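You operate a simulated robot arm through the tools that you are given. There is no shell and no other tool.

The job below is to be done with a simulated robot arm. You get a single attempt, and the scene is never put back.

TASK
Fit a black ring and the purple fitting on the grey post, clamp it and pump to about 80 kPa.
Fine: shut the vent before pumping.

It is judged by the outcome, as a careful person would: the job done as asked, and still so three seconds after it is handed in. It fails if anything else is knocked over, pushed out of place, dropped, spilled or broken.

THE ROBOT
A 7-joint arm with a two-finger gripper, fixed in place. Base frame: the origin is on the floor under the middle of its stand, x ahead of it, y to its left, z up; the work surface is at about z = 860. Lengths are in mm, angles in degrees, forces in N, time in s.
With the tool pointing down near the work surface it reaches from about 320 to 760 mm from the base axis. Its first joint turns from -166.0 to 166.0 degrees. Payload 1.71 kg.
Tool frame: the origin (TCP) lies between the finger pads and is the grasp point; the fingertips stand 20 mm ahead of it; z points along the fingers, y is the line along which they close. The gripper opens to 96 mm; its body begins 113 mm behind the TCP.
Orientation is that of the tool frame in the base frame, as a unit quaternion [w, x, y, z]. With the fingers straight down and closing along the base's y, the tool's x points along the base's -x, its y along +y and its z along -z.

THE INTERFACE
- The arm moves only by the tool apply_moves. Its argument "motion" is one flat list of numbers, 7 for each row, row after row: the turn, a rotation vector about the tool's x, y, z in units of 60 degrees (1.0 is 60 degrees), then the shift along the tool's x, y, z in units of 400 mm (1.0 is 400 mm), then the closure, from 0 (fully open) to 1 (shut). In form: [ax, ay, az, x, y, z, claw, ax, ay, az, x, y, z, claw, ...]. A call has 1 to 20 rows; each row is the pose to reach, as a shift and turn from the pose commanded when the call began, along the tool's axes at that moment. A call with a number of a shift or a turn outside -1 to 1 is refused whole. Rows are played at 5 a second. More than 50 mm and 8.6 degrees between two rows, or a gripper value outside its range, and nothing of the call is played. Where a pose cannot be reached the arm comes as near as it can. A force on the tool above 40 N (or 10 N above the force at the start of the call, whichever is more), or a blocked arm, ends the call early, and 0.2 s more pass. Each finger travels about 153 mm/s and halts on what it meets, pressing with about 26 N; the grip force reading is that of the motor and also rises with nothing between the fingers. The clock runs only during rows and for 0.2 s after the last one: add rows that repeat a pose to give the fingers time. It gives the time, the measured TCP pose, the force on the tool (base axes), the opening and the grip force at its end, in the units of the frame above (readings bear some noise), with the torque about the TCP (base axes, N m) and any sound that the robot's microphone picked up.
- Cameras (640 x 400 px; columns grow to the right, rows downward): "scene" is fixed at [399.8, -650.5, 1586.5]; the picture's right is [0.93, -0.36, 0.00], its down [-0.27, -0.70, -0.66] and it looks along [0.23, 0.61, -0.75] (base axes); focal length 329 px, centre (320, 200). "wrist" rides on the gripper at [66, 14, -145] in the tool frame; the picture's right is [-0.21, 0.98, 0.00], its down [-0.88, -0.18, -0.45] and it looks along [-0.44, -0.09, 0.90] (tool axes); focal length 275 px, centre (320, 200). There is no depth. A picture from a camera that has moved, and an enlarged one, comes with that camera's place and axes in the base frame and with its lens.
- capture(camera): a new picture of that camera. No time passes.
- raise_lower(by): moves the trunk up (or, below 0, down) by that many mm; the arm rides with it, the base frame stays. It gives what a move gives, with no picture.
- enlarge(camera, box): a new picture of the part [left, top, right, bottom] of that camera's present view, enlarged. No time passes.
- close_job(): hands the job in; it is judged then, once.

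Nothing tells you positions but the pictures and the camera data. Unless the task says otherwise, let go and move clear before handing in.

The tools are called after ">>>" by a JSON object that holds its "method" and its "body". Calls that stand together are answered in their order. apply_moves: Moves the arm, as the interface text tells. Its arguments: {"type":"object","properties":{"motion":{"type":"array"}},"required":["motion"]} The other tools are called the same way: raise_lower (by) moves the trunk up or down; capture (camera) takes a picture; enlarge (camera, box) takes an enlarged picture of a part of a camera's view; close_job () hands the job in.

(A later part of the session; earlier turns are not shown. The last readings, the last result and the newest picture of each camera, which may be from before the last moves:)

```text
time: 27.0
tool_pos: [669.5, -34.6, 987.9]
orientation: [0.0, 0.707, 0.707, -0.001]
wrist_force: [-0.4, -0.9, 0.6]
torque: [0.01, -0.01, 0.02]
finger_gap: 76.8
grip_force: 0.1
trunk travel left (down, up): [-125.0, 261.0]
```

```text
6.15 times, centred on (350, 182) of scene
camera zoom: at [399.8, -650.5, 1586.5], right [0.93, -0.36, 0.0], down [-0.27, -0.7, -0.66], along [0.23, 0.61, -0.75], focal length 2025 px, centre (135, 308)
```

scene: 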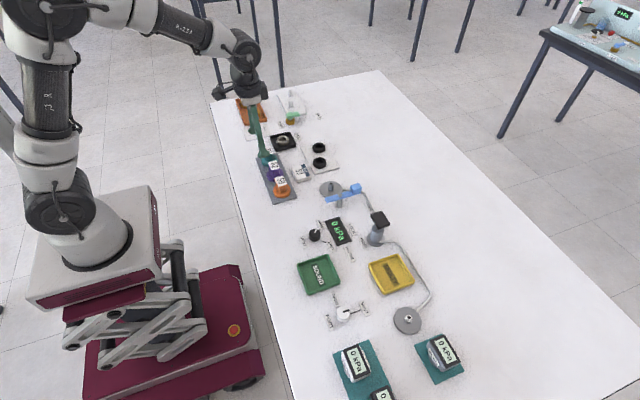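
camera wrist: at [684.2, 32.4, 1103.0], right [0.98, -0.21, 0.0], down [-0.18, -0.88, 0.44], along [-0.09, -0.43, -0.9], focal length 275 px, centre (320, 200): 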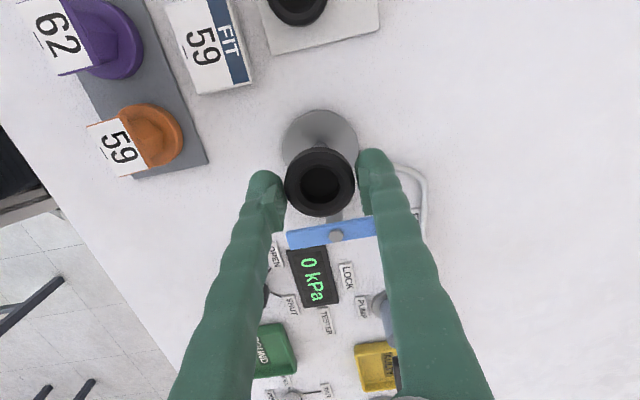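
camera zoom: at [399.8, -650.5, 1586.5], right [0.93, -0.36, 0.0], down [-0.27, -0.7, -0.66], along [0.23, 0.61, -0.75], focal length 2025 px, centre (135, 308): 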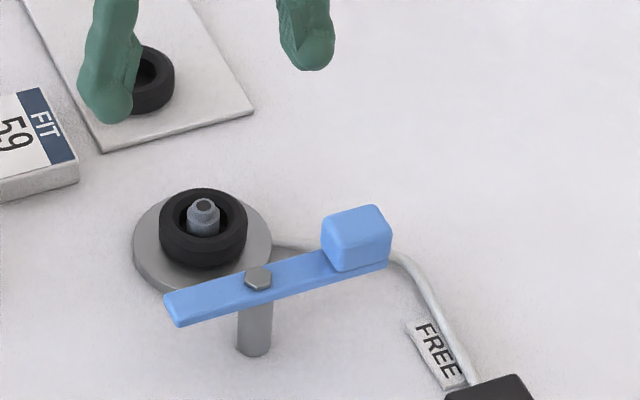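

The ring sits flat and concentric on the disc. Next I'll go above the purple fitting and look at it from there.

>>> {"method": "apply_moves", "body": {"motion": [0, 0, 0, 0.047, -0.058, -0.005, 0.2, 0, 0, 0, 0.094, -0.116, -0.01, 0.2, 0, 0, 0, 0.141, -0.174, -0.015, 0.2, 0, 0, 0, 0.188, -0.232, -0.02, 0.2, 0, 0, 0, 0.235, -0.29, -0.025, 0.2, 0, 0, 0, 0.2825, -0.35, -0.03, 0.2, 0, 0, 0, 0.2825, -0.35, -0.03, 0.2]}}

>>> {"method": "capture", "body": {"camera": "wrist"}}

>>> {"method": "enlarge", "body": {"camera": "wrist", "box": [240, 70, 420, 240]}}

>>> {"method": "enlarge", "body": {"camera": "scene", "box": [250, 140, 310, 205]}}

```text
time: 28.6
tool_pos: [529.2, 81.0, 998.7]
orientation: [0.0, 0.707, 0.707, -0.001]
wrist_force: [-0.2, -0.3, -0.7]
torque: [-0.02, 0.0, -0.02]
finger_gap: 77.0
grip_force: 0.1
trunk travel left (down, up): [-125.0, 261.0]
```

```text
taken
camera wrist: at [543.6, 145.5, 1141.9], right [0.98, -0.21, 0.0], down [-0.18, -0.88, 0.44], along [-0.09, -0.43, -0.9], focal length 275 px, centre (320, 200)
```

wrist: 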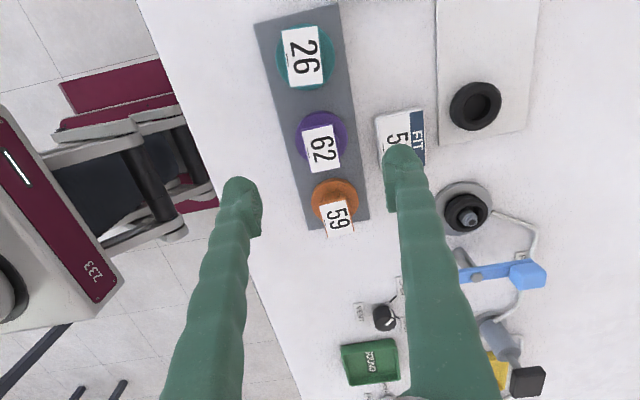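

```text
2.35 times, centred on (330, 155) of wrist
camera zoom: at [543.6, 145.5, 1141.9], right [0.98, -0.21, 0.0], down [-0.18, -0.88, 0.44], along [-0.09, -0.43, -0.9], focal length 648 px, centre (296, 306)
```

zoom: 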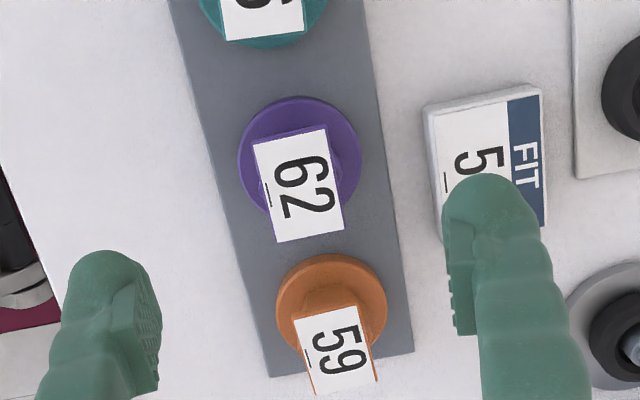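

```text
6.15 times, centred on (280, 172) of scene
camera zoom: at [399.8, -650.5, 1586.5], right [0.93, -0.36, 0.0], down [-0.27, -0.7, -0.66], along [0.23, 0.61, -0.75], focal length 2025 px, centre (566, 369)
```

zoom: 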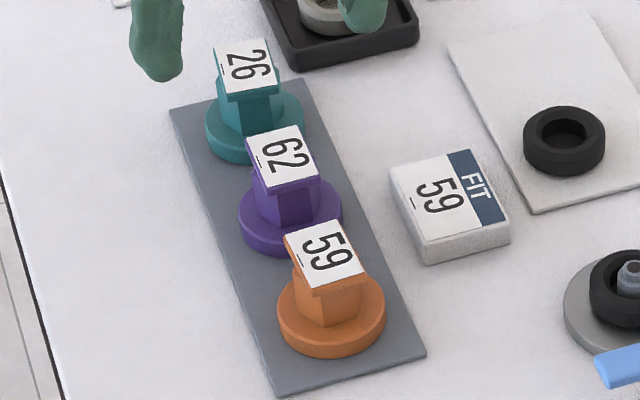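

The purple fitting centre reads about (531, 82), with its tag aligned to the base axes. I'll zoom in to see the hex orientation under the tag.

>>> {"method": "enlarge", "body": {"camera": "wrist", "box": [285, 95, 360, 185]}}

>>> {"method": "enlarge", "body": {"camera": "scene", "box": [260, 155, 290, 190]}}

```text
4.44 times, centred on (322, 140) of wrist
camera zoom: at [543.6, 145.5, 1141.9], right [0.98, -0.21, 0.0], down [-0.18, -0.88, 0.44], along [-0.09, -0.43, -0.9], focal length 1224 px, centre (309, 467)
```

zoom: 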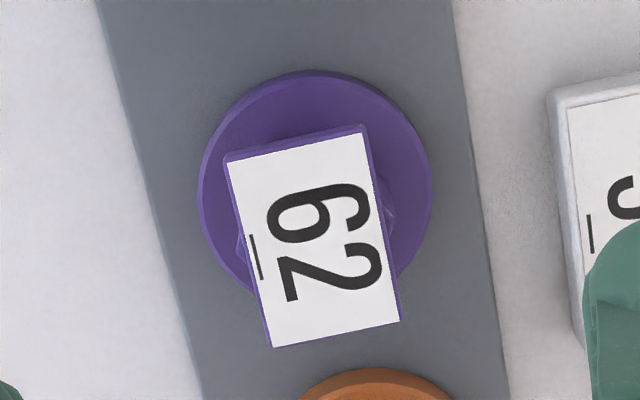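

```text
11.43 times, centred on (275, 172) of scene
camera zoom: at [399.8, -650.5, 1586.5], right [0.93, -0.36, 0.0], down [-0.27, -0.7, -0.66], along [0.23, 0.61, -0.75], focal length 3761 px, centre (834, 514)
```

zoom: 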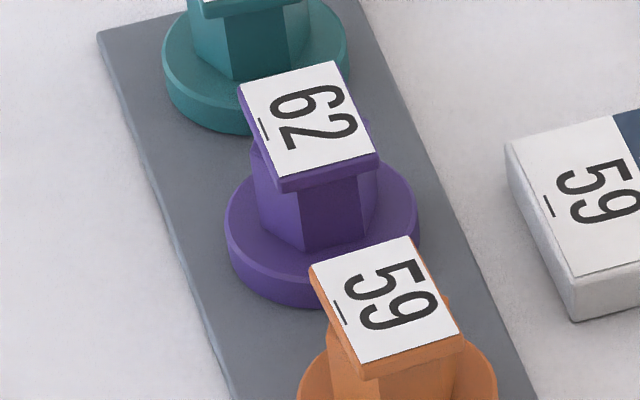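

The hex has corners facing ±x, about 33 mm apart, and the tag plate is about 27 × 40 mm. I'll trim the position and descend so the pads span the hex, keeping the tips above the flange and the FIT block.

>>> {"method": "apply_moves", "body": {"motion": [0, 0, 0, 0.004, 0.004, 0.05, 0.375, 0, 0, 0, 0.004, 0.004, 0.1, 0.375, 0, 0, 0, 0.004, 0.004, 0.15, 0.375, 0, 0, 0, 0.004, 0.004, 0.2, 0.375, 0, 0, 0, 0.004, 0.004, 0.235, 0.375, 0, 0, 0, 0.004, 0.004, 0.235, 0.375]}}

>>> {"method": "enlarge", "body": {"camera": "wrist", "box": [230, 90, 410, 290]}}

>>> {"method": "enlarge", "body": {"camera": "scene", "box": [250, 140, 310, 205]}}

```text
time: 30.0
tool_pos: [530.7, 79.5, 904.3]
orientation: [0.001, 0.707, 0.707, 0.0]
wrist_force: [0.5, 0.4, 0.7]
torque: [0.02, 0.03, -0.01]
finger_gap: 59.8
grip_force: 0.1
trunk travel left (down, up): [-125.0, 261.0]
```

```text
2.00 times, centred on (320, 190) of wrist
camera zoom: at [544.6, 145.0, 1048.7], right [0.98, -0.21, 0.0], down [-0.18, -0.88, 0.44], along [-0.09, -0.43, -0.9], focal length 551 px, centre (320, 220)
```

zoom: 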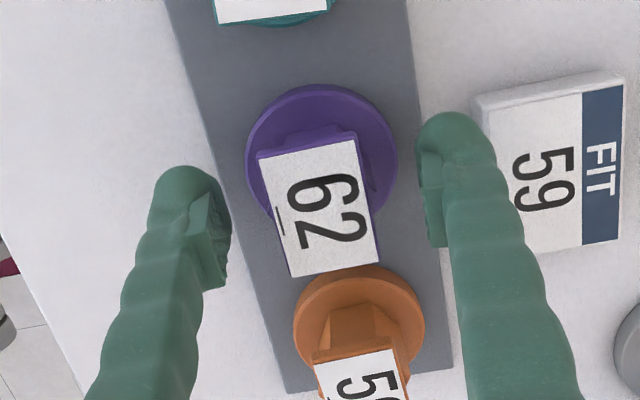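

```text
6.15 times, centred on (280, 172) of scene
camera zoom: at [399.8, -650.5, 1586.5], right [0.93, -0.36, 0.0], down [-0.27, -0.7, -0.66], along [0.23, 0.61, -0.75], focal length 2025 px, centre (566, 369)
```

zoom: 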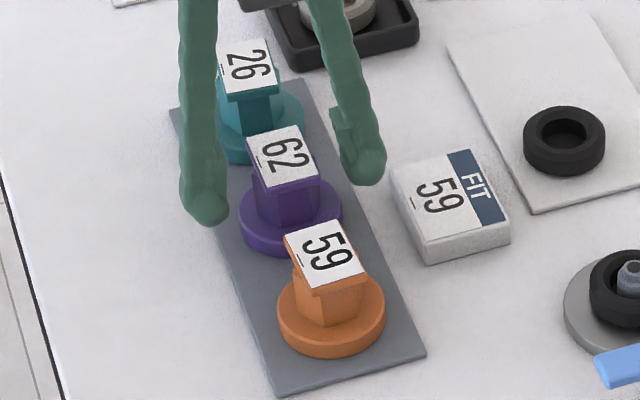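

The fingers straddle the fitting with about 2 mm of y offset. I'll trim that and then close on the hex.

>>> {"method": "apply_moves", "body": {"motion": [0, 0, 0, 0.005, 0.001, 0, 0.375, 0, 0, 0, 0.005, 0.001, 0, 0.375, 0, 0, 0, 0.005, 0.001, 0, 0.55, 0, 0, 0, 0.005, 0.001, 0, 0.65, 0, 0, 0, 0.005, 0.001, 0, 1, 0, 0, 0, 0.005, 0.001, 0, 1, 0, 0, 0, 0.005, 0.001, 0, 1]}}

>>> {"method": "enlarge", "body": {"camera": "wrist", "box": [230, 90, 410, 290]}}

>>> {"method": "enlarge", "body": {"camera": "scene", "box": [250, 140, 310, 205]}}

```text
time: 31.6
tool_pos: [531.4, 81.6, 904.8]
orientation: [-0.001, 0.707, 0.707, -0.001]
wrist_force: [0.1, -0.3, -0.1]
torque: [0.02, 0.0, -0.03]
finger_gap: 27.2
grip_force: 26.3
trunk travel left (down, up): [-125.0, 261.0]
```

```text
2.00 times, centred on (320, 190) of wrist
camera zoom: at [545.2, 147.2, 1049.2], right [0.98, -0.21, 0.0], down [-0.18, -0.88, 0.44], along [-0.09, -0.43, -0.9], focal length 551 px, centre (320, 220)
```

zoom: 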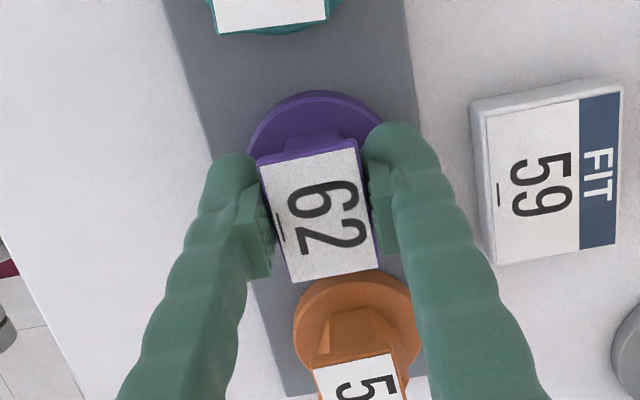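

```text
6.15 times, centred on (280, 172) of scene
camera zoom: at [399.8, -650.5, 1586.5], right [0.93, -0.36, 0.0], down [-0.27, -0.7, -0.66], along [0.23, 0.61, -0.75], focal length 2025 px, centre (566, 369)
```

zoom: 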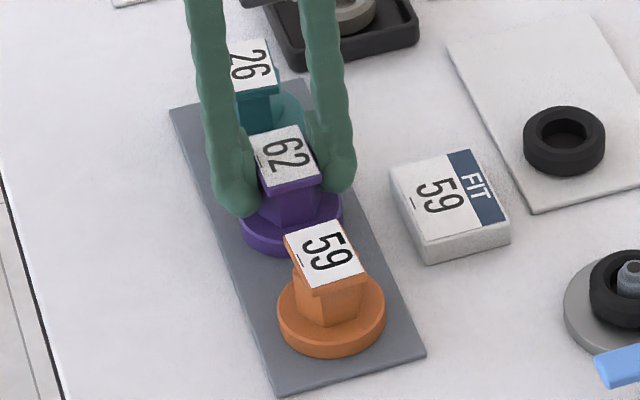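

The grip stopped at 27.2 mm, which is the plate width, so the contact is flat. I'll lift the fitting straight up.

>>> {"method": "apply_moves", "body": {"motion": [0, 0, 0, 0, 0, -0.03, 1, 0, 0, 0, 0, 0, -0.07, 1, 0, 0, 0, 0, 0, -0.12, 1, 0, 0, 0, 0, 0, -0.17, 1, 0, 0, 0, 0, 0, -0.19, 1, 0, 0, 0, 0, 0, -0.19, 1]}}

>>> {"method": "capture", "body": {"camera": "wrist"}}

>>> {"method": "enlarge", "body": {"camera": "scene", "box": [240, 110, 320, 205]}}

```text
time: 33.0
tool_pos: [531.6, 82.3, 982.1]
orientation: [0.0, 0.707, 0.708, 0.0]
wrist_force: [0.5, 0.2, -0.1]
torque: [-0.02, -0.01, -0.01]
finger_gap: 27.3
grip_force: 25.9
trunk travel left (down, up): [-125.0, 261.0]
```

```text
taken
camera wrist: at [545.6, 147.4, 1125.7], right [0.98, -0.21, 0.0], down [-0.18, -0.88, 0.44], along [-0.09, -0.43, -0.9], focal length 275 px, centre (320, 200)
```

wrist: 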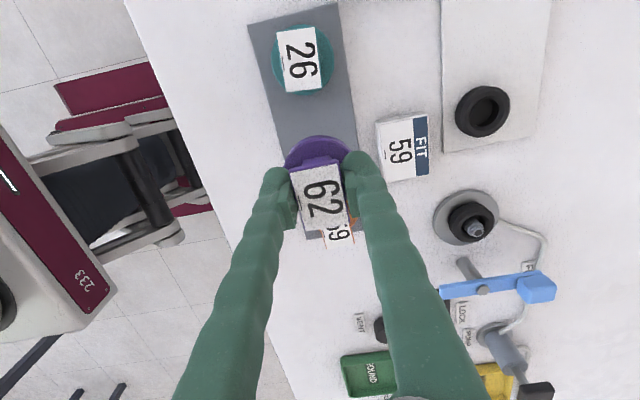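

```text
4.21 times, centred on (280, 158) of scene
camera zoom: at [399.8, -650.5, 1586.5], right [0.93, -0.36, 0.0], down [-0.27, -0.7, -0.66], along [0.23, 0.61, -0.75], focal length 1386 px, centre (488, 379)
```

zoom: 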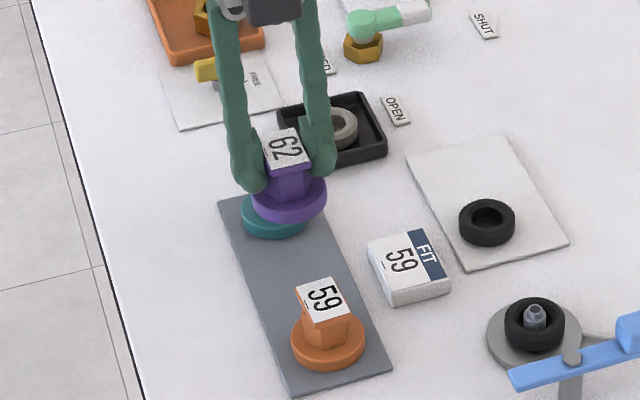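

The fitting is held level. I'll carry it over the post.

>>> {"method": "apply_moves", "body": {"motion": [0, 0, 0, -0.049, 0.058, 0, 1, 0, 0, 0, -0.098, 0.116, 0, 1, 0, 0, 0, -0.147, 0.174, 0, 1, 0, 0, 0, -0.196, 0.232, 0, 1, 0, 0, 0, -0.245, 0.29, 0, 1, 0, 0, 0, -0.295, 0.3468, 0, 1, 0, 0, 0, -0.295, 0.3468, 0, 1, 0, 0, 0, -0.295, 0.3468, 0, 1]}}

>>> {"method": "enlarge", "body": {"camera": "wrist", "box": [240, 90, 400, 230]}}

>>> {"method": "enlarge", "body": {"camera": "scene", "box": [300, 120, 390, 215]}}

```text
time: 34.8
tool_pos: [670.8, -35.7, 979.6]
orientation: [0.0, 0.707, 0.707, 0.0]
wrist_force: [0.3, -0.1, -0.7]
torque: [0.0, -0.01, -0.04]
finger_gap: 27.0
grip_force: 26.0
trunk travel left (down, up): [-125.0, 261.0]
```

```text
2.86 times, centred on (320, 160) of wrist
camera zoom: at [685.5, 29.3, 1123.8], right [0.98, -0.21, 0.0], down [-0.18, -0.88, 0.44], along [-0.09, -0.43, -0.9], focal length 786 px, centre (320, 314)
```

zoom: 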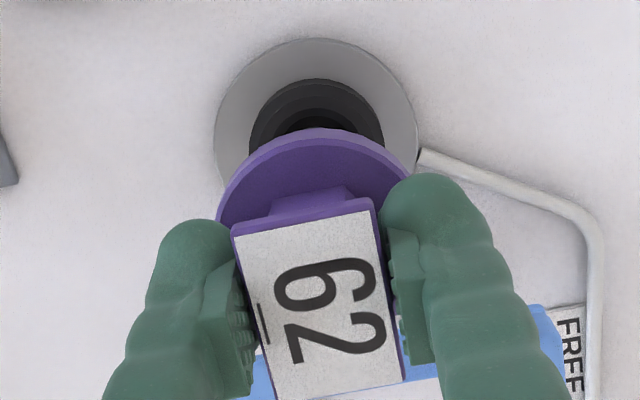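

```text
4.21 times, centred on (345, 168) of scene
camera zoom: at [399.8, -650.5, 1586.5], right [0.93, -0.36, 0.0], down [-0.27, -0.7, -0.66], along [0.23, 0.61, -0.75], focal length 1386 px, centre (215, 337)
```

zoom: 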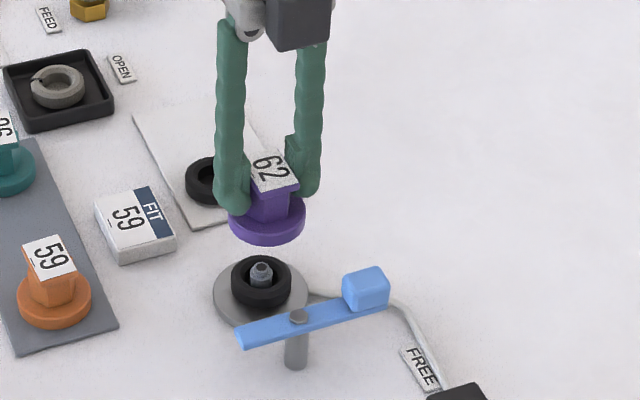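

I'll zoom tighter to verify the fitting's alignment over the post.

>>> {"method": "enlarge", "body": {"camera": "scene", "box": [345, 155, 375, 180]}}

>>> {"method": "enlarge", "body": {"camera": "scene", "box": [340, 150, 380, 200]}}

>>> {"method": "enlarge", "body": {"camera": "scene", "box": [310, 150, 350, 200]}}

```text
16.00 times, centred on (360, 168) of scene
camera zoom: at [399.8, -650.5, 1586.5], right [0.93, -0.36, 0.0], down [-0.27, -0.7, -0.66], along [0.23, 0.61, -0.75], focal length 5265 px, centre (-320, 720)
```

zoom: 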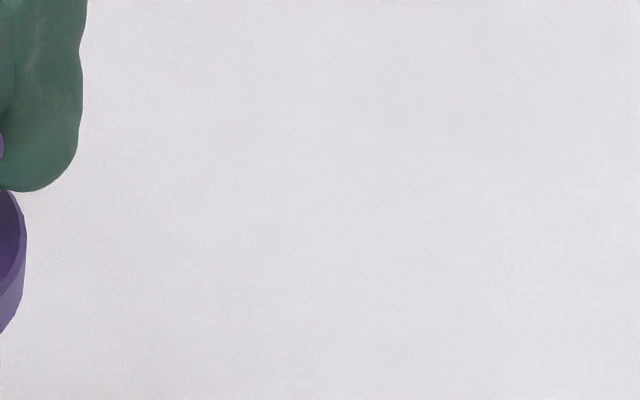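

```text
8.00 times, centred on (360, 175) of scene
camera zoom: at [399.8, -650.5, 1586.5], right [0.93, -0.36, 0.0], down [-0.27, -0.7, -0.66], along [0.23, 0.61, -0.75], focal length 2632 px, centre (0, 400)
```

zoom: 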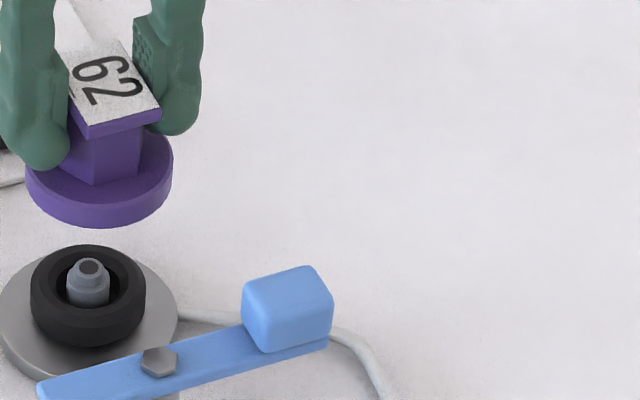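

```text
8.00 times, centred on (330, 175) of scene
camera zoom: at [399.8, -650.5, 1586.5], right [0.93, -0.36, 0.0], down [-0.27, -0.7, -0.66], along [0.23, 0.61, -0.75], focal length 2632 px, centre (240, 400)
```

zoom: 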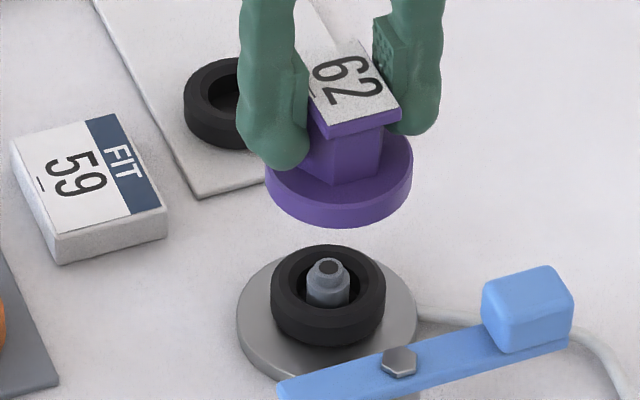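

The scene view shows the fitting about 2.4 mm to the right of the post axis. I'll correct that and lower to just above the post tip.

>>> {"method": "apply_moves", "body": {"motion": [0, 0, 0, 0.0021, -0.005, 0.02, 1, 0, 0, 0, 0.0021, -0.005, 0.04, 1, 0, 0, 0, 0.0021, -0.005, 0.06, 1, 0, 0, 0, 0.0021, -0.005, 0.08, 1, 0, 0, 0, 0.0021, -0.005, 0.09, 1, 0, 0, 0, 0.0021, -0.005, 0.09, 1, 0, 0, 0, 0.0021, -0.005, 0.09, 1]}}

>>> {"method": "enlarge", "body": {"camera": "wrist", "box": [240, 90, 400, 230]}}

>>> {"method": "enlarge", "body": {"camera": "scene", "box": [310, 150, 350, 200]}}

```text
time: 36.4
tool_pos: [669.9, -34.2, 944.5]
orientation: [0.0, 0.707, 0.707, 0.001]
wrist_force: [0.3, -0.4, 0.0]
torque: [-0.03, 0.02, 0.03]
finger_gap: 27.2
grip_force: 26.2
trunk travel left (down, up): [-125.0, 261.0]
```

```text
2.86 times, centred on (320, 160) of wrist
camera zoom: at [683.7, 31.0, 1088.0], right [0.98, -0.21, 0.0], down [-0.18, -0.88, 0.44], along [-0.09, -0.43, -0.9], focal length 786 px, centre (320, 314)
```

zoom: 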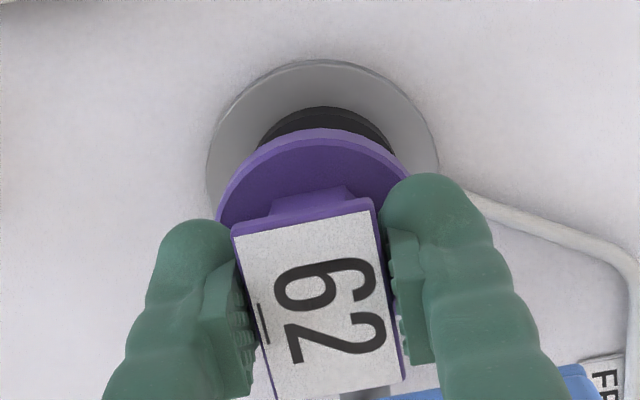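

```text
8.00 times, centred on (330, 175) of scene
camera zoom: at [399.8, -650.5, 1586.5], right [0.93, -0.36, 0.0], down [-0.27, -0.7, -0.66], along [0.23, 0.61, -0.75], focal length 2632 px, centre (240, 400)
```

zoom: 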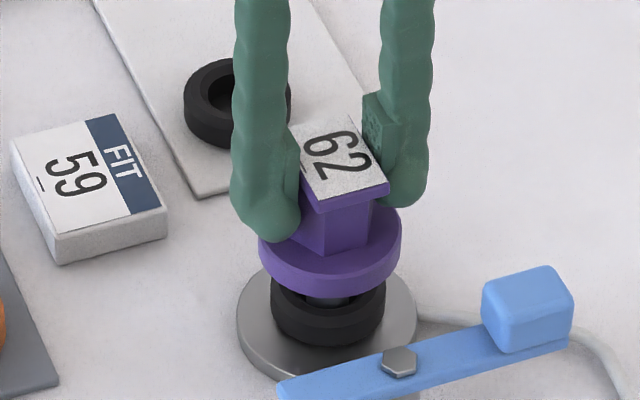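

The alignment is within about half a millimetre in both views. I'll lower slowly and watch the force.

>>> {"method": "apply_moves", "body": {"motion": [0, 0, 0, 0.001, -0.0005, 0.01, 1, 0, 0, 0, 0.001, -0.0005, 0.02, 1, 0, 0, 0, 0.001, -0.0005, 0.027, 1, 0, 0, 0, 0.001, -0.0005, 0.034, 1, 0, 0, 0, 0.001, -0.0005, 0.034, 1]}}

>>> {"method": "enlarge", "body": {"camera": "scene", "box": [310, 150, 350, 200]}}

```text
time: 37.6
tool_pos: [668.6, -35.5, 932.4]
orientation: [0.0, 0.707, 0.707, 0.0]
wrist_force: [-0.5, -0.6, 0.1]
torque: [-0.01, 0.01, 0.02]
finger_gap: 27.3
grip_force: 26.6
trunk travel left (down, up): [-125.0, 261.0]
```

```text
8.00 times, centred on (330, 175) of scene
camera zoom: at [399.8, -650.5, 1586.5], right [0.93, -0.36, 0.0], down [-0.27, -0.7, -0.66], along [0.23, 0.61, -0.75], focal length 2632 px, centre (240, 400)
```

zoom: 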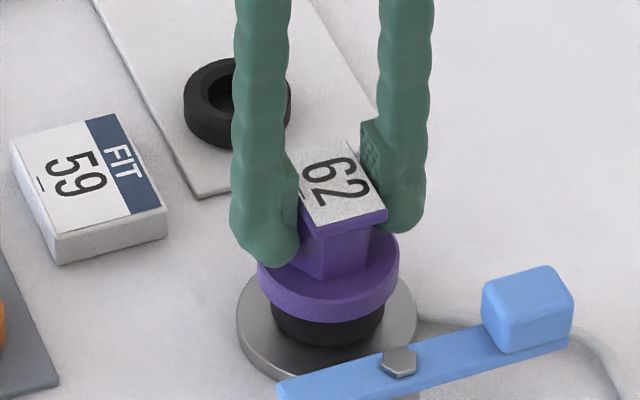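

No resistance so far, so the tip is starting to enter the bore. I'll continue gently.

>>> {"method": "apply_moves", "body": {"motion": [0, 0, 0, 0, 0, 0.005, 1, 0, 0, 0, 0, 0, 0.01, 1, 0, 0, 0, 0, 0, 0.015, 1, 0, 0, 0, 0, 0, 0.015, 1]}}

```text
time: 38.6
tool_pos: [669.1, -33.7, 925.2]
orientation: [0.0, 0.707, 0.707, 0.0]
wrist_force: [-0.5, 0.2, -0.9]
torque: [0.02, -0.01, 0.0]
finger_gap: 27.1
grip_force: 26.0
trunk travel left (down, up): [-125.0, 261.0]
```

>>> {"method": "apply_moves", "body": {"motion": [0, 0, 0, 0, 0, 0.005, 1, 0, 0, 0, 0, 0, 0.01, 1, 0, 0, 0, 0, 0, 0.01, 1]}}

>>> {"method": "enlarge", "body": {"camera": "scene", "box": [310, 150, 350, 200]}}

>>> {"method": "enlarge", "body": {"camera": "wrist", "box": [240, 90, 400, 230]}}

```text
time: 39.4
tool_pos: [668.6, -35.2, 924.1]
orientation: [0.002, 0.707, 0.707, 0.002]
wrist_force: [0.6, -1.1, 21.3]
torque: [-0.02, -0.04, 0.03]
finger_gap: 27.5
grip_force: 26.4
trunk travel left (down, up): [-125.0, 261.0]
```

```text
8.00 times, centred on (330, 175) of scene
camera zoom: at [399.8, -650.5, 1586.5], right [0.93, -0.36, 0.0], down [-0.27, -0.7, -0.66], along [0.23, 0.61, -0.75], focal length 2632 px, centre (240, 400)
```

zoom: 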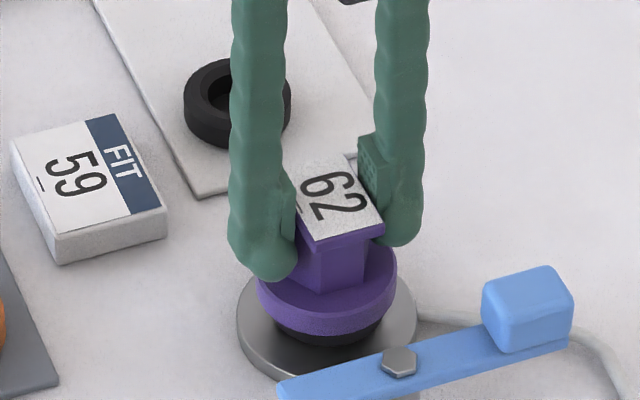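

```text
2.86 times, centred on (320, 160) of wrist
camera zoom: at [681.9, 31.1, 1068.4], right [0.98, -0.21, 0.01], down [-0.19, -0.88, 0.44], along [-0.09, -0.44, -0.9], focal length 786 px, centre (320, 314)
```

zoom: 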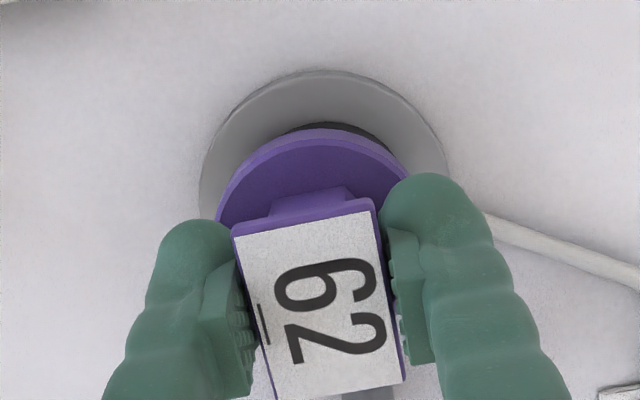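

Contact came at TCP z ≈ 924. I'll zoom in on the gap between flange and ring to see whether the fitting is seated or caught on the post shoulder.

>>> {"method": "enlarge", "body": {"camera": "scene", "box": [318, 172, 350, 202]}}

>>> {"method": "enlarge", "body": {"camera": "wrist", "box": [275, 90, 365, 150]}}

```text
13.33 times, centred on (334, 187) of scene
camera zoom: at [399.8, -650.5, 1586.5], right [0.93, -0.36, 0.0], down [-0.27, -0.7, -0.66], along [0.23, 0.61, -0.75], focal length 4387 px, centre (133, 373)
```

zoom: 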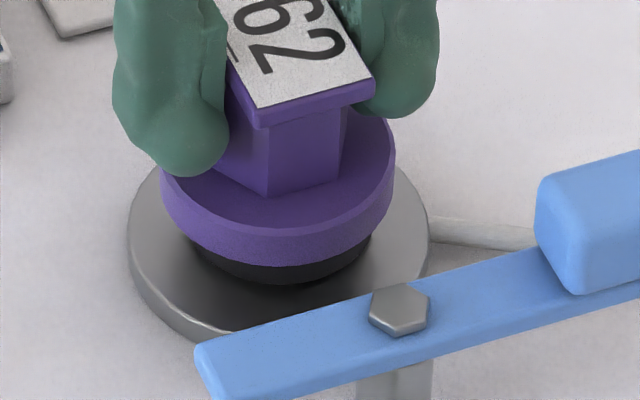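

```text
6.67 times, centred on (320, 120) of wrist
camera zoom: at [681.9, 31.1, 1068.4], right [0.98, -0.21, 0.01], down [-0.19, -0.88, 0.44], along [-0.09, -0.44, -0.9], focal length 1835 px, centre (320, 733)
```

zoom: 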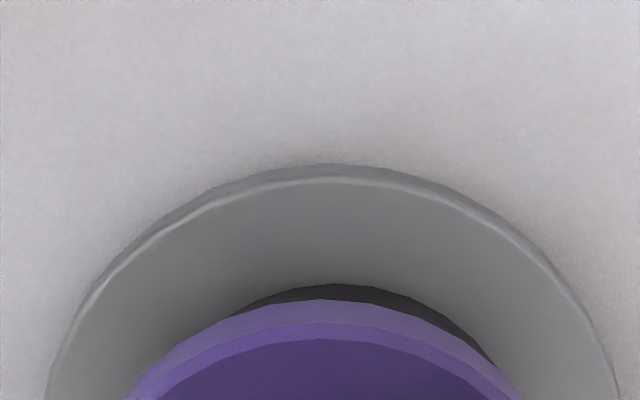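

The flange sits about 1.1 mm low in x and 0.5 mm low in y relative to the disc. I'll ease up, shift by that amount and lower again.

>>> {"method": "apply_moves", "body": {"motion": [0, 0, 0, 0, 0, -0.0075, 1, 0, 0, 0, 0.0012, 0.0028, -0.0075, 1, 0, 0, 0, 0.0012, 0.0028, -0.0075, 1, 0, 0, 0, 0.0012, 0.0028, -0.003, 1, 0, 0, 0, 0.0012, 0.0028, 0, 1, 0, 0, 0, 0.0012, 0.0028, 0, 1]}}

>>> {"method": "enlarge", "body": {"camera": "scene", "box": [318, 172, 350, 202]}}

>>> {"method": "enlarge", "body": {"camera": "wrist", "box": [275, 90, 365, 150]}}

```text
time: 40.8
tool_pos: [668.7, -33.2, 922.6]
orientation: [0.001, 0.707, 0.707, 0.001]
wrist_force: [-3.5, -2.5, 19.9]
torque: [-0.08, 0.11, -0.03]
finger_gap: 27.2
grip_force: 26.0
trunk travel left (down, up): [-125.0, 261.0]
```

```text
13.33 times, centred on (334, 187) of scene
camera zoom: at [399.8, -650.5, 1586.5], right [0.93, -0.36, 0.0], down [-0.27, -0.7, -0.66], along [0.23, 0.61, -0.75], focal length 4387 px, centre (133, 373)
```

zoom: 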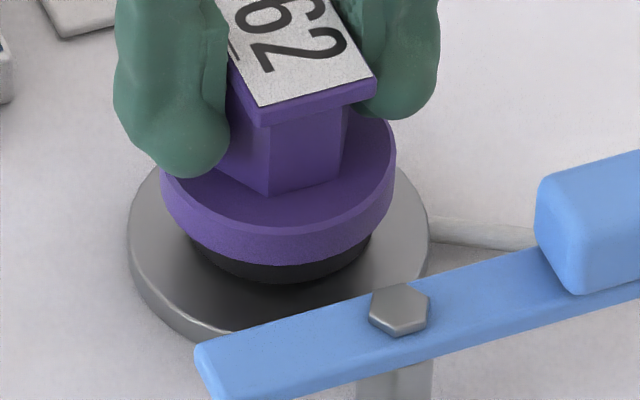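

```text
6.67 times, centred on (320, 120) of wrist
camera zoom: at [682.6, 31.3, 1067.6], right [0.98, -0.21, 0.0], down [-0.19, -0.88, 0.44], along [-0.09, -0.44, -0.9], focal length 1835 px, centre (320, 733)
```

zoom: 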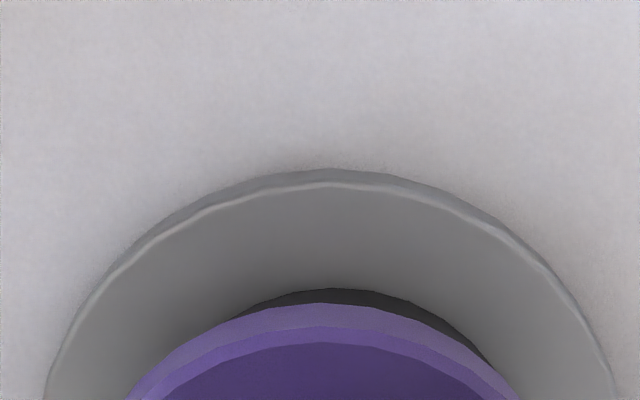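

The visible ring band matches the flange sitting directly on an approximately 11 mm ring. Lateral resistance shows the bore is on the post, so the fitting is seated. I'll relax the load and open the fingers.

>>> {"method": "apply_moves", "body": {"motion": [0, 0, 0, -0.0008, -0.0018, -0.003, 1, 0, 0, 0, -0.0008, -0.0018, -0.004, 1, 0, 0, 0, -0.0008, -0.0018, -0.004, 0.6, 0, 0, 0, -0.0008, -0.0018, -0.004, 0.5, 0, 0, 0, -0.0008, -0.0018, -0.004, 0.45, 0, 0, 0, -0.0008, -0.0018, -0.004, 0.45]}}

>>> {"method": "enlarge", "body": {"camera": "scene", "box": [318, 172, 350, 202]}}

>>> {"method": "enlarge", "body": {"camera": "wrist", "box": [240, 90, 400, 230]}}

```text
time: 42.2
tool_pos: [668.6, -34.1, 923.4]
orientation: [-0.001, 0.707, 0.707, 0.0]
wrist_force: [0.1, 0.6, 0.5]
torque: [0.02, 0.02, 0.01]
finger_gap: 52.8
grip_force: 0.1
trunk travel left (down, up): [-125.0, 261.0]
```

```text
13.33 times, centred on (334, 187) of scene
camera zoom: at [399.8, -650.5, 1586.5], right [0.93, -0.36, 0.0], down [-0.27, -0.7, -0.66], along [0.23, 0.61, -0.75], focal length 4387 px, centre (133, 373)
```

zoom: 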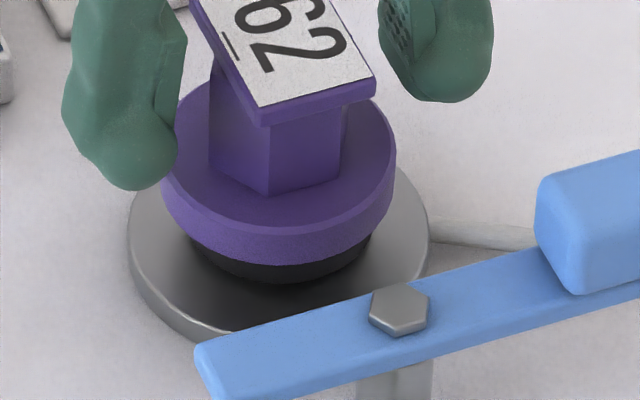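

```text
2.86 times, centred on (320, 160) of wrist
camera zoom: at [683.4, 30.9, 1067.3], right [0.98, -0.21, 0.0], down [-0.18, -0.88, 0.44], along [-0.09, -0.43, -0.9], focal length 786 px, centre (320, 314)
```

zoom: 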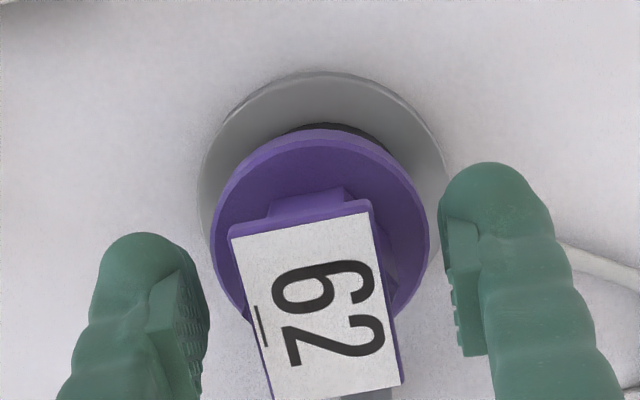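

The fitting stands upright and seated on its own. I'll raise clear of it and look at the clamp lever.

>>> {"method": "apply_moves", "body": {"motion": [0, 0, 0, 0, 0, -0.05, 0.45, 0, 0, 0, 0, 0, -0.1, 0.45, 0, 0, 0, 0, 0, -0.15, 0.45, 0, 0, 0, 0, 0, -0.2, 0.45, 0, 0, 0, -0.06, 0.03, -0.22, 0.45, 0, 0, 0, -0.12, 0.06, -0.24, 0.45, 0, 0, 0, -0.16, 0.08, -0.24, 0.45, 0, 0, 0, -0.16, 0.08, -0.24, 0.45]}}

>>> {"method": "capture", "body": {"camera": "wrist"}}

>>> {"method": "enlarge", "body": {"camera": "wrist", "box": [220, 60, 420, 200]}}

>>> {"method": "enlarge", "body": {"camera": "scene", "box": [310, 160, 390, 220]}}

```text
time: 44.0
tool_pos: [702.3, -97.9, 1020.8]
orientation: [-0.001, 0.708, 0.706, 0.0]
wrist_force: [-0.7, 0.3, -0.4]
torque: [0.0, 0.01, -0.01]
finger_gap: 52.7
grip_force: 0.0
trunk travel left (down, up): [-125.0, 261.0]
```

```text
taken
camera wrist: at [717.1, -33.1, 1165.0], right [0.98, -0.21, 0.0], down [-0.18, -0.88, 0.44], along [-0.09, -0.43, -0.9], focal length 275 px, centre (320, 200)
```

wrist: 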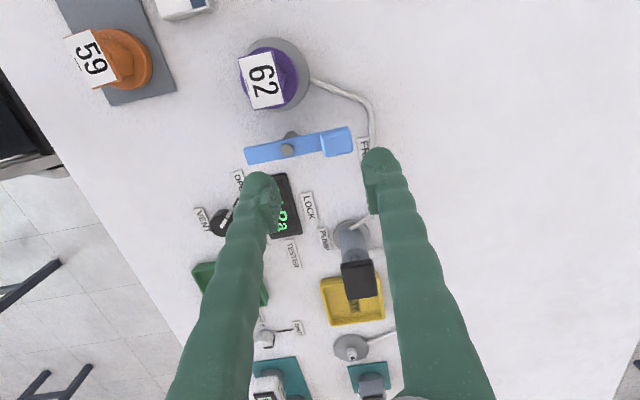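

```text
2.86 times, centred on (320, 130) of wrist
camera zoom: at [717.1, -33.1, 1165.0], right [0.98, -0.21, 0.0], down [-0.18, -0.88, 0.44], along [-0.09, -0.43, -0.9], focal length 786 px, centre (320, 400)
```

zoom: 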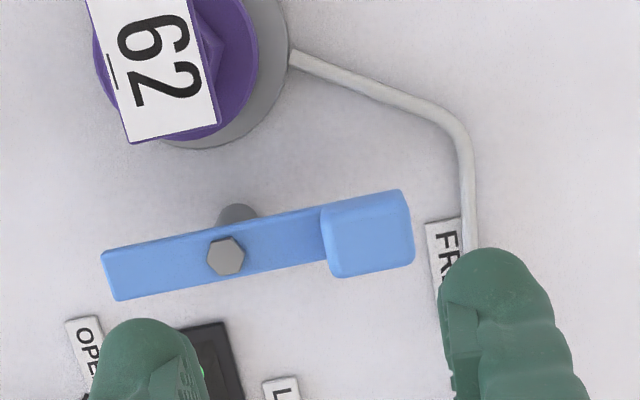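

```text
6.67 times, centred on (350, 190) of scene
camera zoom: at [399.8, -650.5, 1586.5], right [0.93, -0.36, 0.0], down [-0.27, -0.7, -0.66], along [0.23, 0.61, -0.75], focal length 2194 px, centre (120, 267)
```

zoom: 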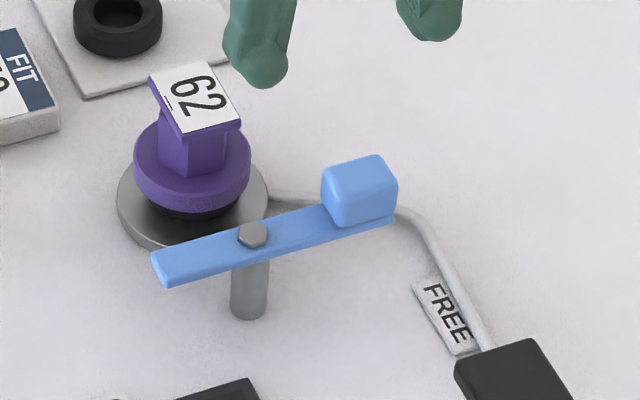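

The pivot is near (671, -98.5), with the handle block near (720, -97) pointing to FREE. The fitting is standing on the ring. I'll turn the tool back so the fingers close along y and position it over the handle.

>>> {"method": "apply_moves", "body": {"motion": [0, 0, -0.125, 0.0, 0.007, 0, 0.45, 0, 0, -0.25, 0.0, 0.014, 0, 0.45, 0, 0, -0.375, 0.001, 0.021, 0, 0.45, 0, 0, -0.5, 0.001, 0.028, 0, 0.45, 0, 0, -0.625, 0.002, 0.035, 0, 0.45, 0, 0, -0.75, 0.0025, 0.044, 0, 0.45, 0, 0, -0.75, 0.0025, 0.044, 0, 0.45]}}

>>> {"method": "apply_moves", "body": {"motion": [0, 0, -0.125, 0, 0, 0, 0.45, 0, 0, -0.25, 0, 0, 0, 0.45, 0, 0, -0.375, 0, 0, 0, 0.45, 0, 0, -0.5, 0, 0, 0, 0.45, 0, 0, -0.625, 0, 0, 0, 0.45, 0, 0, -0.75, 0, 0, 0, 0.45, 0, 0, -0.75, 0, 0, 0, 0.45]}}

>>> {"method": "capture", "body": {"camera": "wrist"}}

>>> {"method": "enlarge", "body": {"camera": "wrist", "box": [240, 90, 400, 190]}}

```text
time: 44.9
tool_pos: [696.1, -97.2, 1037.2]
orientation: [0.008, 0.539, 0.842, 0.005]
wrist_force: [-1.8, 0.3, 0.0]
torque: [-0.01, -0.14, 0.01]
finger_gap: 52.8
grip_force: 0.1
trunk travel left (down, up): [-125.0, 261.0]
stopped in row 4: the arm was blocked; the commanded pose is now the measured one
```

```text
time: 46.5
tool_pos: [701.0, -98.4, 1031.3]
orientation: [0.006, 0.175, 0.985, 0.001]
wrist_force: [-0.9, 0.2, 0.9]
torque: [-0.01, 0.0, -0.01]
finger_gap: 52.7
grip_force: 0.0
trunk travel left (down, up): [-125.0, 261.0]
```

```text
taken
camera wrist: at [642.6, -63.4, 1175.3], right [0.53, 0.85, 0.01], down [0.75, -0.47, 0.45], along [0.39, -0.23, -0.89], focal length 275 px, centre (320, 200)
```

wrist: 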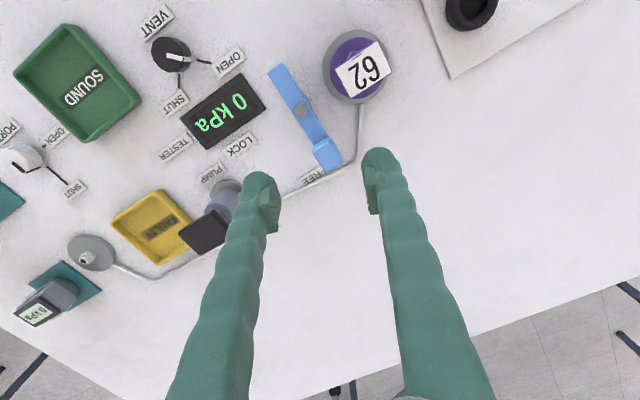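

```text
4.00 times, centred on (320, 140) of wrist
camera zoom: at [642.6, -63.4, 1175.3], right [0.53, 0.85, 0.01], down [0.75, -0.47, 0.45], along [0.39, -0.23, -0.89], focal length 1101 px, centre (320, 440)
```

zoom: 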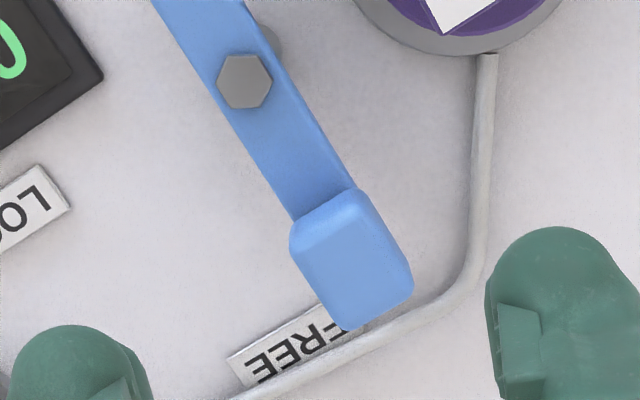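

The arm hit a limit at that height and stopped partway through the turn. I'll come lower, where reach is better, then finish the yaw and centre over the handle.

>>> {"method": "apply_moves", "body": {"motion": [0.004, 0.011, 0, 0, 0, 0.06, 0.45, 0.004, 0.011, 0, 0, 0, 0.12, 0.45, 0.004, 0.011, 0, 0, 0, 0.175, 0.45, 0.004, 0.011, -0.084, -0.01, 0.005, 0.179, 0.45, 0.004, 0.011, -0.168, -0.02, 0.01, 0.179, 0.45, 0.004, 0.011, -0.252, -0.03, 0.015, 0.179, 0.45, 0.004, 0.011, -0.335, -0.0415, 0.019, 0.179, 0.45, 0.004, 0.011, -0.335, -0.0415, 0.019, 0.179, 0.45]}}

>>> {"method": "capture", "body": {"camera": "wrist"}}

>>> {"method": "enlarge", "body": {"camera": "wrist", "box": [220, 90, 420, 230]}}

>>> {"method": "enlarge", "body": {"camera": "scene", "box": [310, 130, 410, 220]}}

```text
time: 48.3
tool_pos: [721.3, -96.4, 960.5]
orientation: [-0.001, 0.0, 1.0, 0.0]
wrist_force: [0.3, -0.1, 1.1]
torque: [0.01, -0.02, -0.01]
finger_gap: 52.8
grip_force: 0.1
trunk travel left (down, up): [-125.0, 261.0]
```

```text
taken
camera wrist: at [655.1, -83.0, 1105.0], right [0.21, 0.98, 0.0], down [0.88, -0.18, 0.45], along [0.44, -0.09, -0.9], focal length 275 px, centre (320, 200)
```

wrist: 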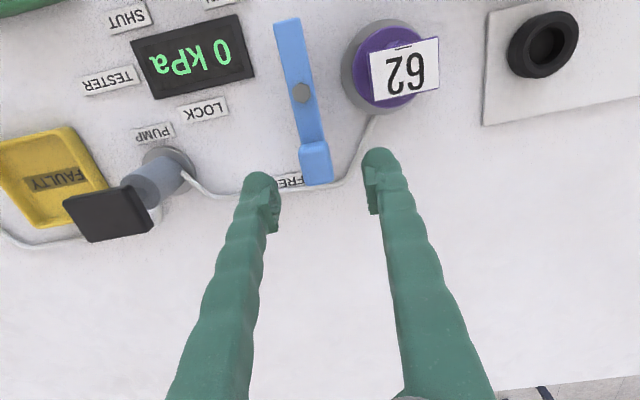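

```text
2.86 times, centred on (320, 160) of wrist
camera zoom: at [655.1, -83.0, 1105.0], right [0.21, 0.98, 0.0], down [0.88, -0.18, 0.45], along [0.44, -0.09, -0.9], focal length 786 px, centre (320, 314)
```

zoom: 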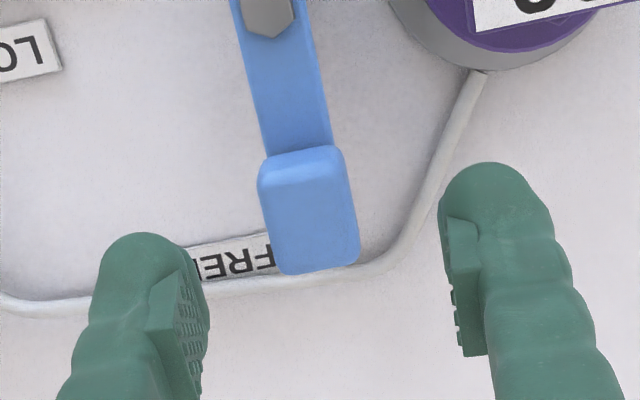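

```text
4.44 times, centred on (360, 175) of scene
camera zoom: at [399.8, -650.5, 1586.5], right [0.93, -0.36, 0.0], down [-0.27, -0.7, -0.66], along [0.23, 0.61, -0.75], focal length 1462 px, centre (142, 311)
```

zoom: 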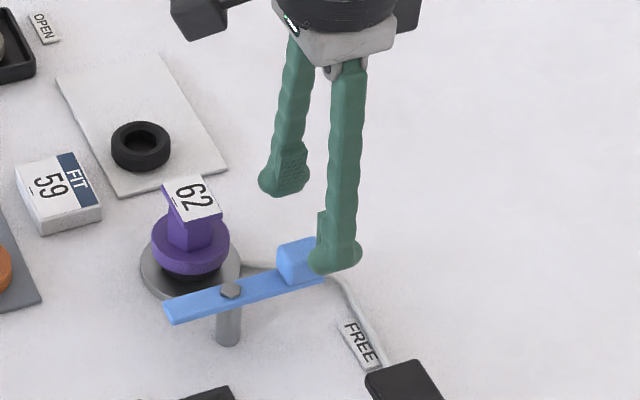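

The handle block centre is at about (716, -99) and about 20 mm wide, with the pivot at (670.5, -98.7). I'll trim, descend around the handle and close on it.

>>> {"method": "apply_moves", "body": {"motion": [0, 0, 0, 0.01, -0.005, 0.0, 0.45, 0, 0, 0, 0.01, -0.005, 0.03, 0.45, 0, 0, 0, 0.01, -0.005, 0.06, 0.45, 0, 0, 0, 0.01, -0.005, 0.09, 0.45, 0, 0, 0, 0.01, -0.005, 0.108, 0.45, 0, 0, 0, 0.01, -0.005, 0.108, 0.45]}}

>>> {"method": "enlarge", "body": {"camera": "wrist", "box": [220, 90, 420, 230]}}

>>> {"method": "enlarge", "body": {"camera": "scene", "box": [310, 130, 410, 220]}}

```text
time: 49.7
tool_pos: [716.1, -98.8, 917.5]
orientation: [0.001, 0.0, 1.0, -0.001]
wrist_force: [0.2, 0.7, 0.5]
torque: [0.01, -0.03, -0.02]
finger_gap: 52.8
grip_force: 0.0
trunk travel left (down, up): [-125.0, 261.0]
```

```text
2.86 times, centred on (320, 160) of wrist
camera zoom: at [650.1, -85.0, 1061.3], right [0.21, 0.98, 0.0], down [0.88, -0.18, 0.45], along [0.44, -0.09, -0.89], focal length 786 px, centre (320, 314)
```

zoom: 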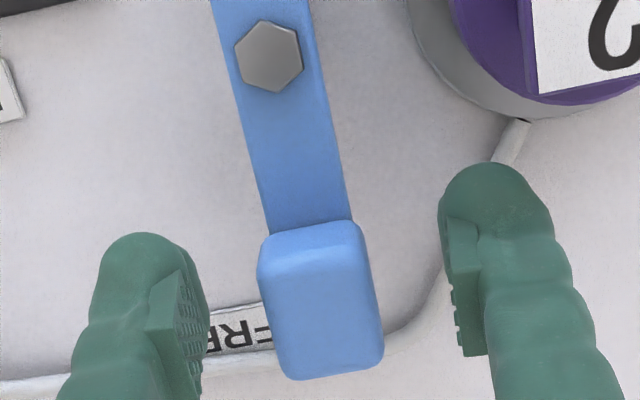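

```text
4.44 times, centred on (360, 175) of scene
camera zoom: at [399.8, -650.5, 1586.5], right [0.93, -0.36, 0.0], down [-0.27, -0.7, -0.66], along [0.23, 0.61, -0.75], focal length 1462 px, centre (142, 311)
```

zoom: 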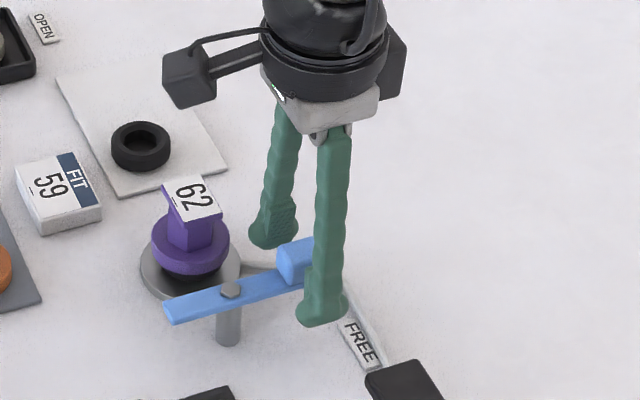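

The fingers straddle the handle. I'll close on it.

>>> {"method": "apply_moves", "body": {"motion": [0, 0, 0, 0, 0, 0, 0.6, 0, 0, 0, 0, 0, 0, 0.75, 0, 0, 0, 0, 0, 0, 0.9, 0, 0, 0, 0, 0, 0, 0.9, 0, 0, 0, 0, 0, 0, 0.9]}}

>>> {"method": "enlarge", "body": {"camera": "wrist", "box": [220, 90, 420, 230]}}

```text
time: 50.9
tool_pos: [715.3, -98.9, 918.2]
orientation: [0.0, 0.0, 1.0, -0.001]
wrist_force: [0.8, -0.1, 0.1]
torque: [-0.02, -0.02, 0.03]
finger_gap: 20.7
grip_force: 35.5
trunk travel left (down, up): [-125.0, 261.0]
```

```text
2.86 times, centred on (320, 160) of wrist
camera zoom: at [650.2, -85.1, 1061.5], right [0.21, 0.98, 0.0], down [0.88, -0.18, 0.45], along [0.44, -0.09, -0.89], focal length 786 px, centre (320, 314)
```

zoom: 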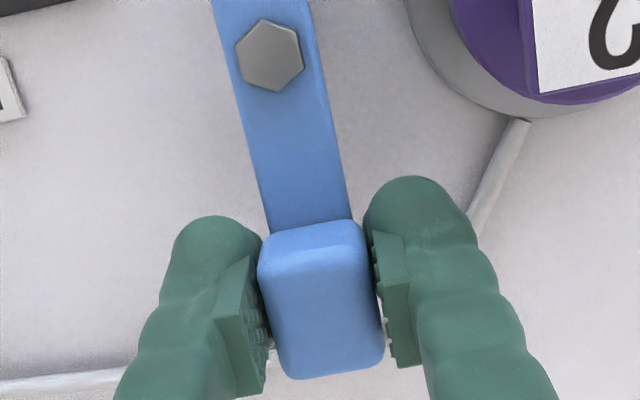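

The handle is gripped at 20.7 mm. I'll swing it clockwise about the pivot through the first 60°.

>>> {"method": "apply_moves", "body": {"motion": [0, 0, 0.0625, 0.00025, -0.0075, 0, 0.9, 0, 0, 0.125, 0.00098, -0.01495, 0, 0.9, 0, 0, 0.25, 0.0039, -0.02963, 0, 0.9, 0, 0, 0.375, 0.00872, -0.04382, 0, 0.9, 0, 0, 0.5, 0.01534, -0.05725, 0, 0.9, 0, 0, 0.625, 0.02366, -0.0697, 0, 0.9, 0, 0, 0.75, 0.03354, -0.08097, 0, 0.9, 0, 0, 0.875, 0.0448, -0.09084, 0, 0.9, 0, 0, 1.0, 0.05725, -0.09916, 0, 0.9, 0, 0, 1.0, 0.05725, -0.09916, 0, 0.9]}}

>>> {"method": "capture", "body": {"camera": "wrist"}}

>>> {"method": "enlarge", "body": {"camera": "scene", "box": [310, 140, 390, 230]}}

```text
time: 53.1
tool_pos: [692.2, -138.1, 917.2]
orientation: [0.002, 0.501, 0.865, 0.0]
wrist_force: [5.6, -0.6, 4.6]
torque: [-0.22, -0.17, -0.17]
finger_gap: 20.8
grip_force: 34.6
trunk travel left (down, up): [-125.0, 261.0]
```

```text
taken
camera wrist: at [671.9, -74.7, 1061.1], right [0.95, 0.31, 0.0], down [0.28, -0.85, 0.45], along [0.14, -0.42, -0.89], focal length 275 px, centre (320, 200)
```

wrist: 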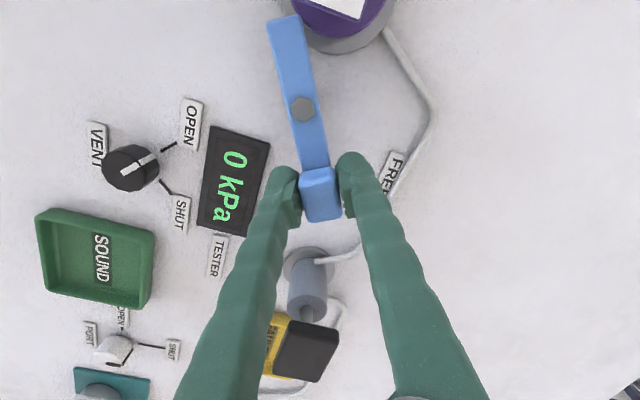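

```text
4.44 times, centred on (350, 185) of scene
camera zoom: at [399.8, -650.5, 1586.5], right [0.93, -0.36, 0.0], down [-0.27, -0.7, -0.66], along [0.23, 0.61, -0.75], focal length 1462 px, centre (187, 267)
```

zoom: 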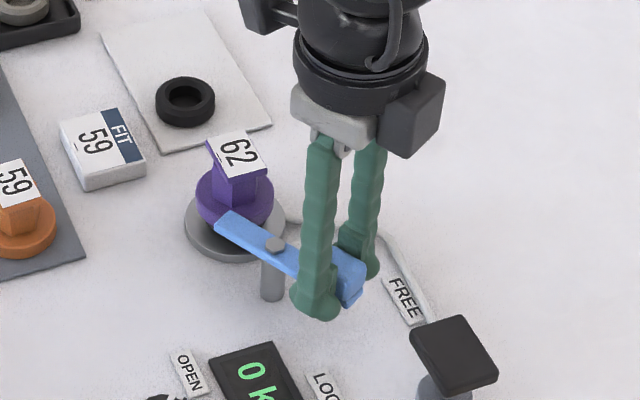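

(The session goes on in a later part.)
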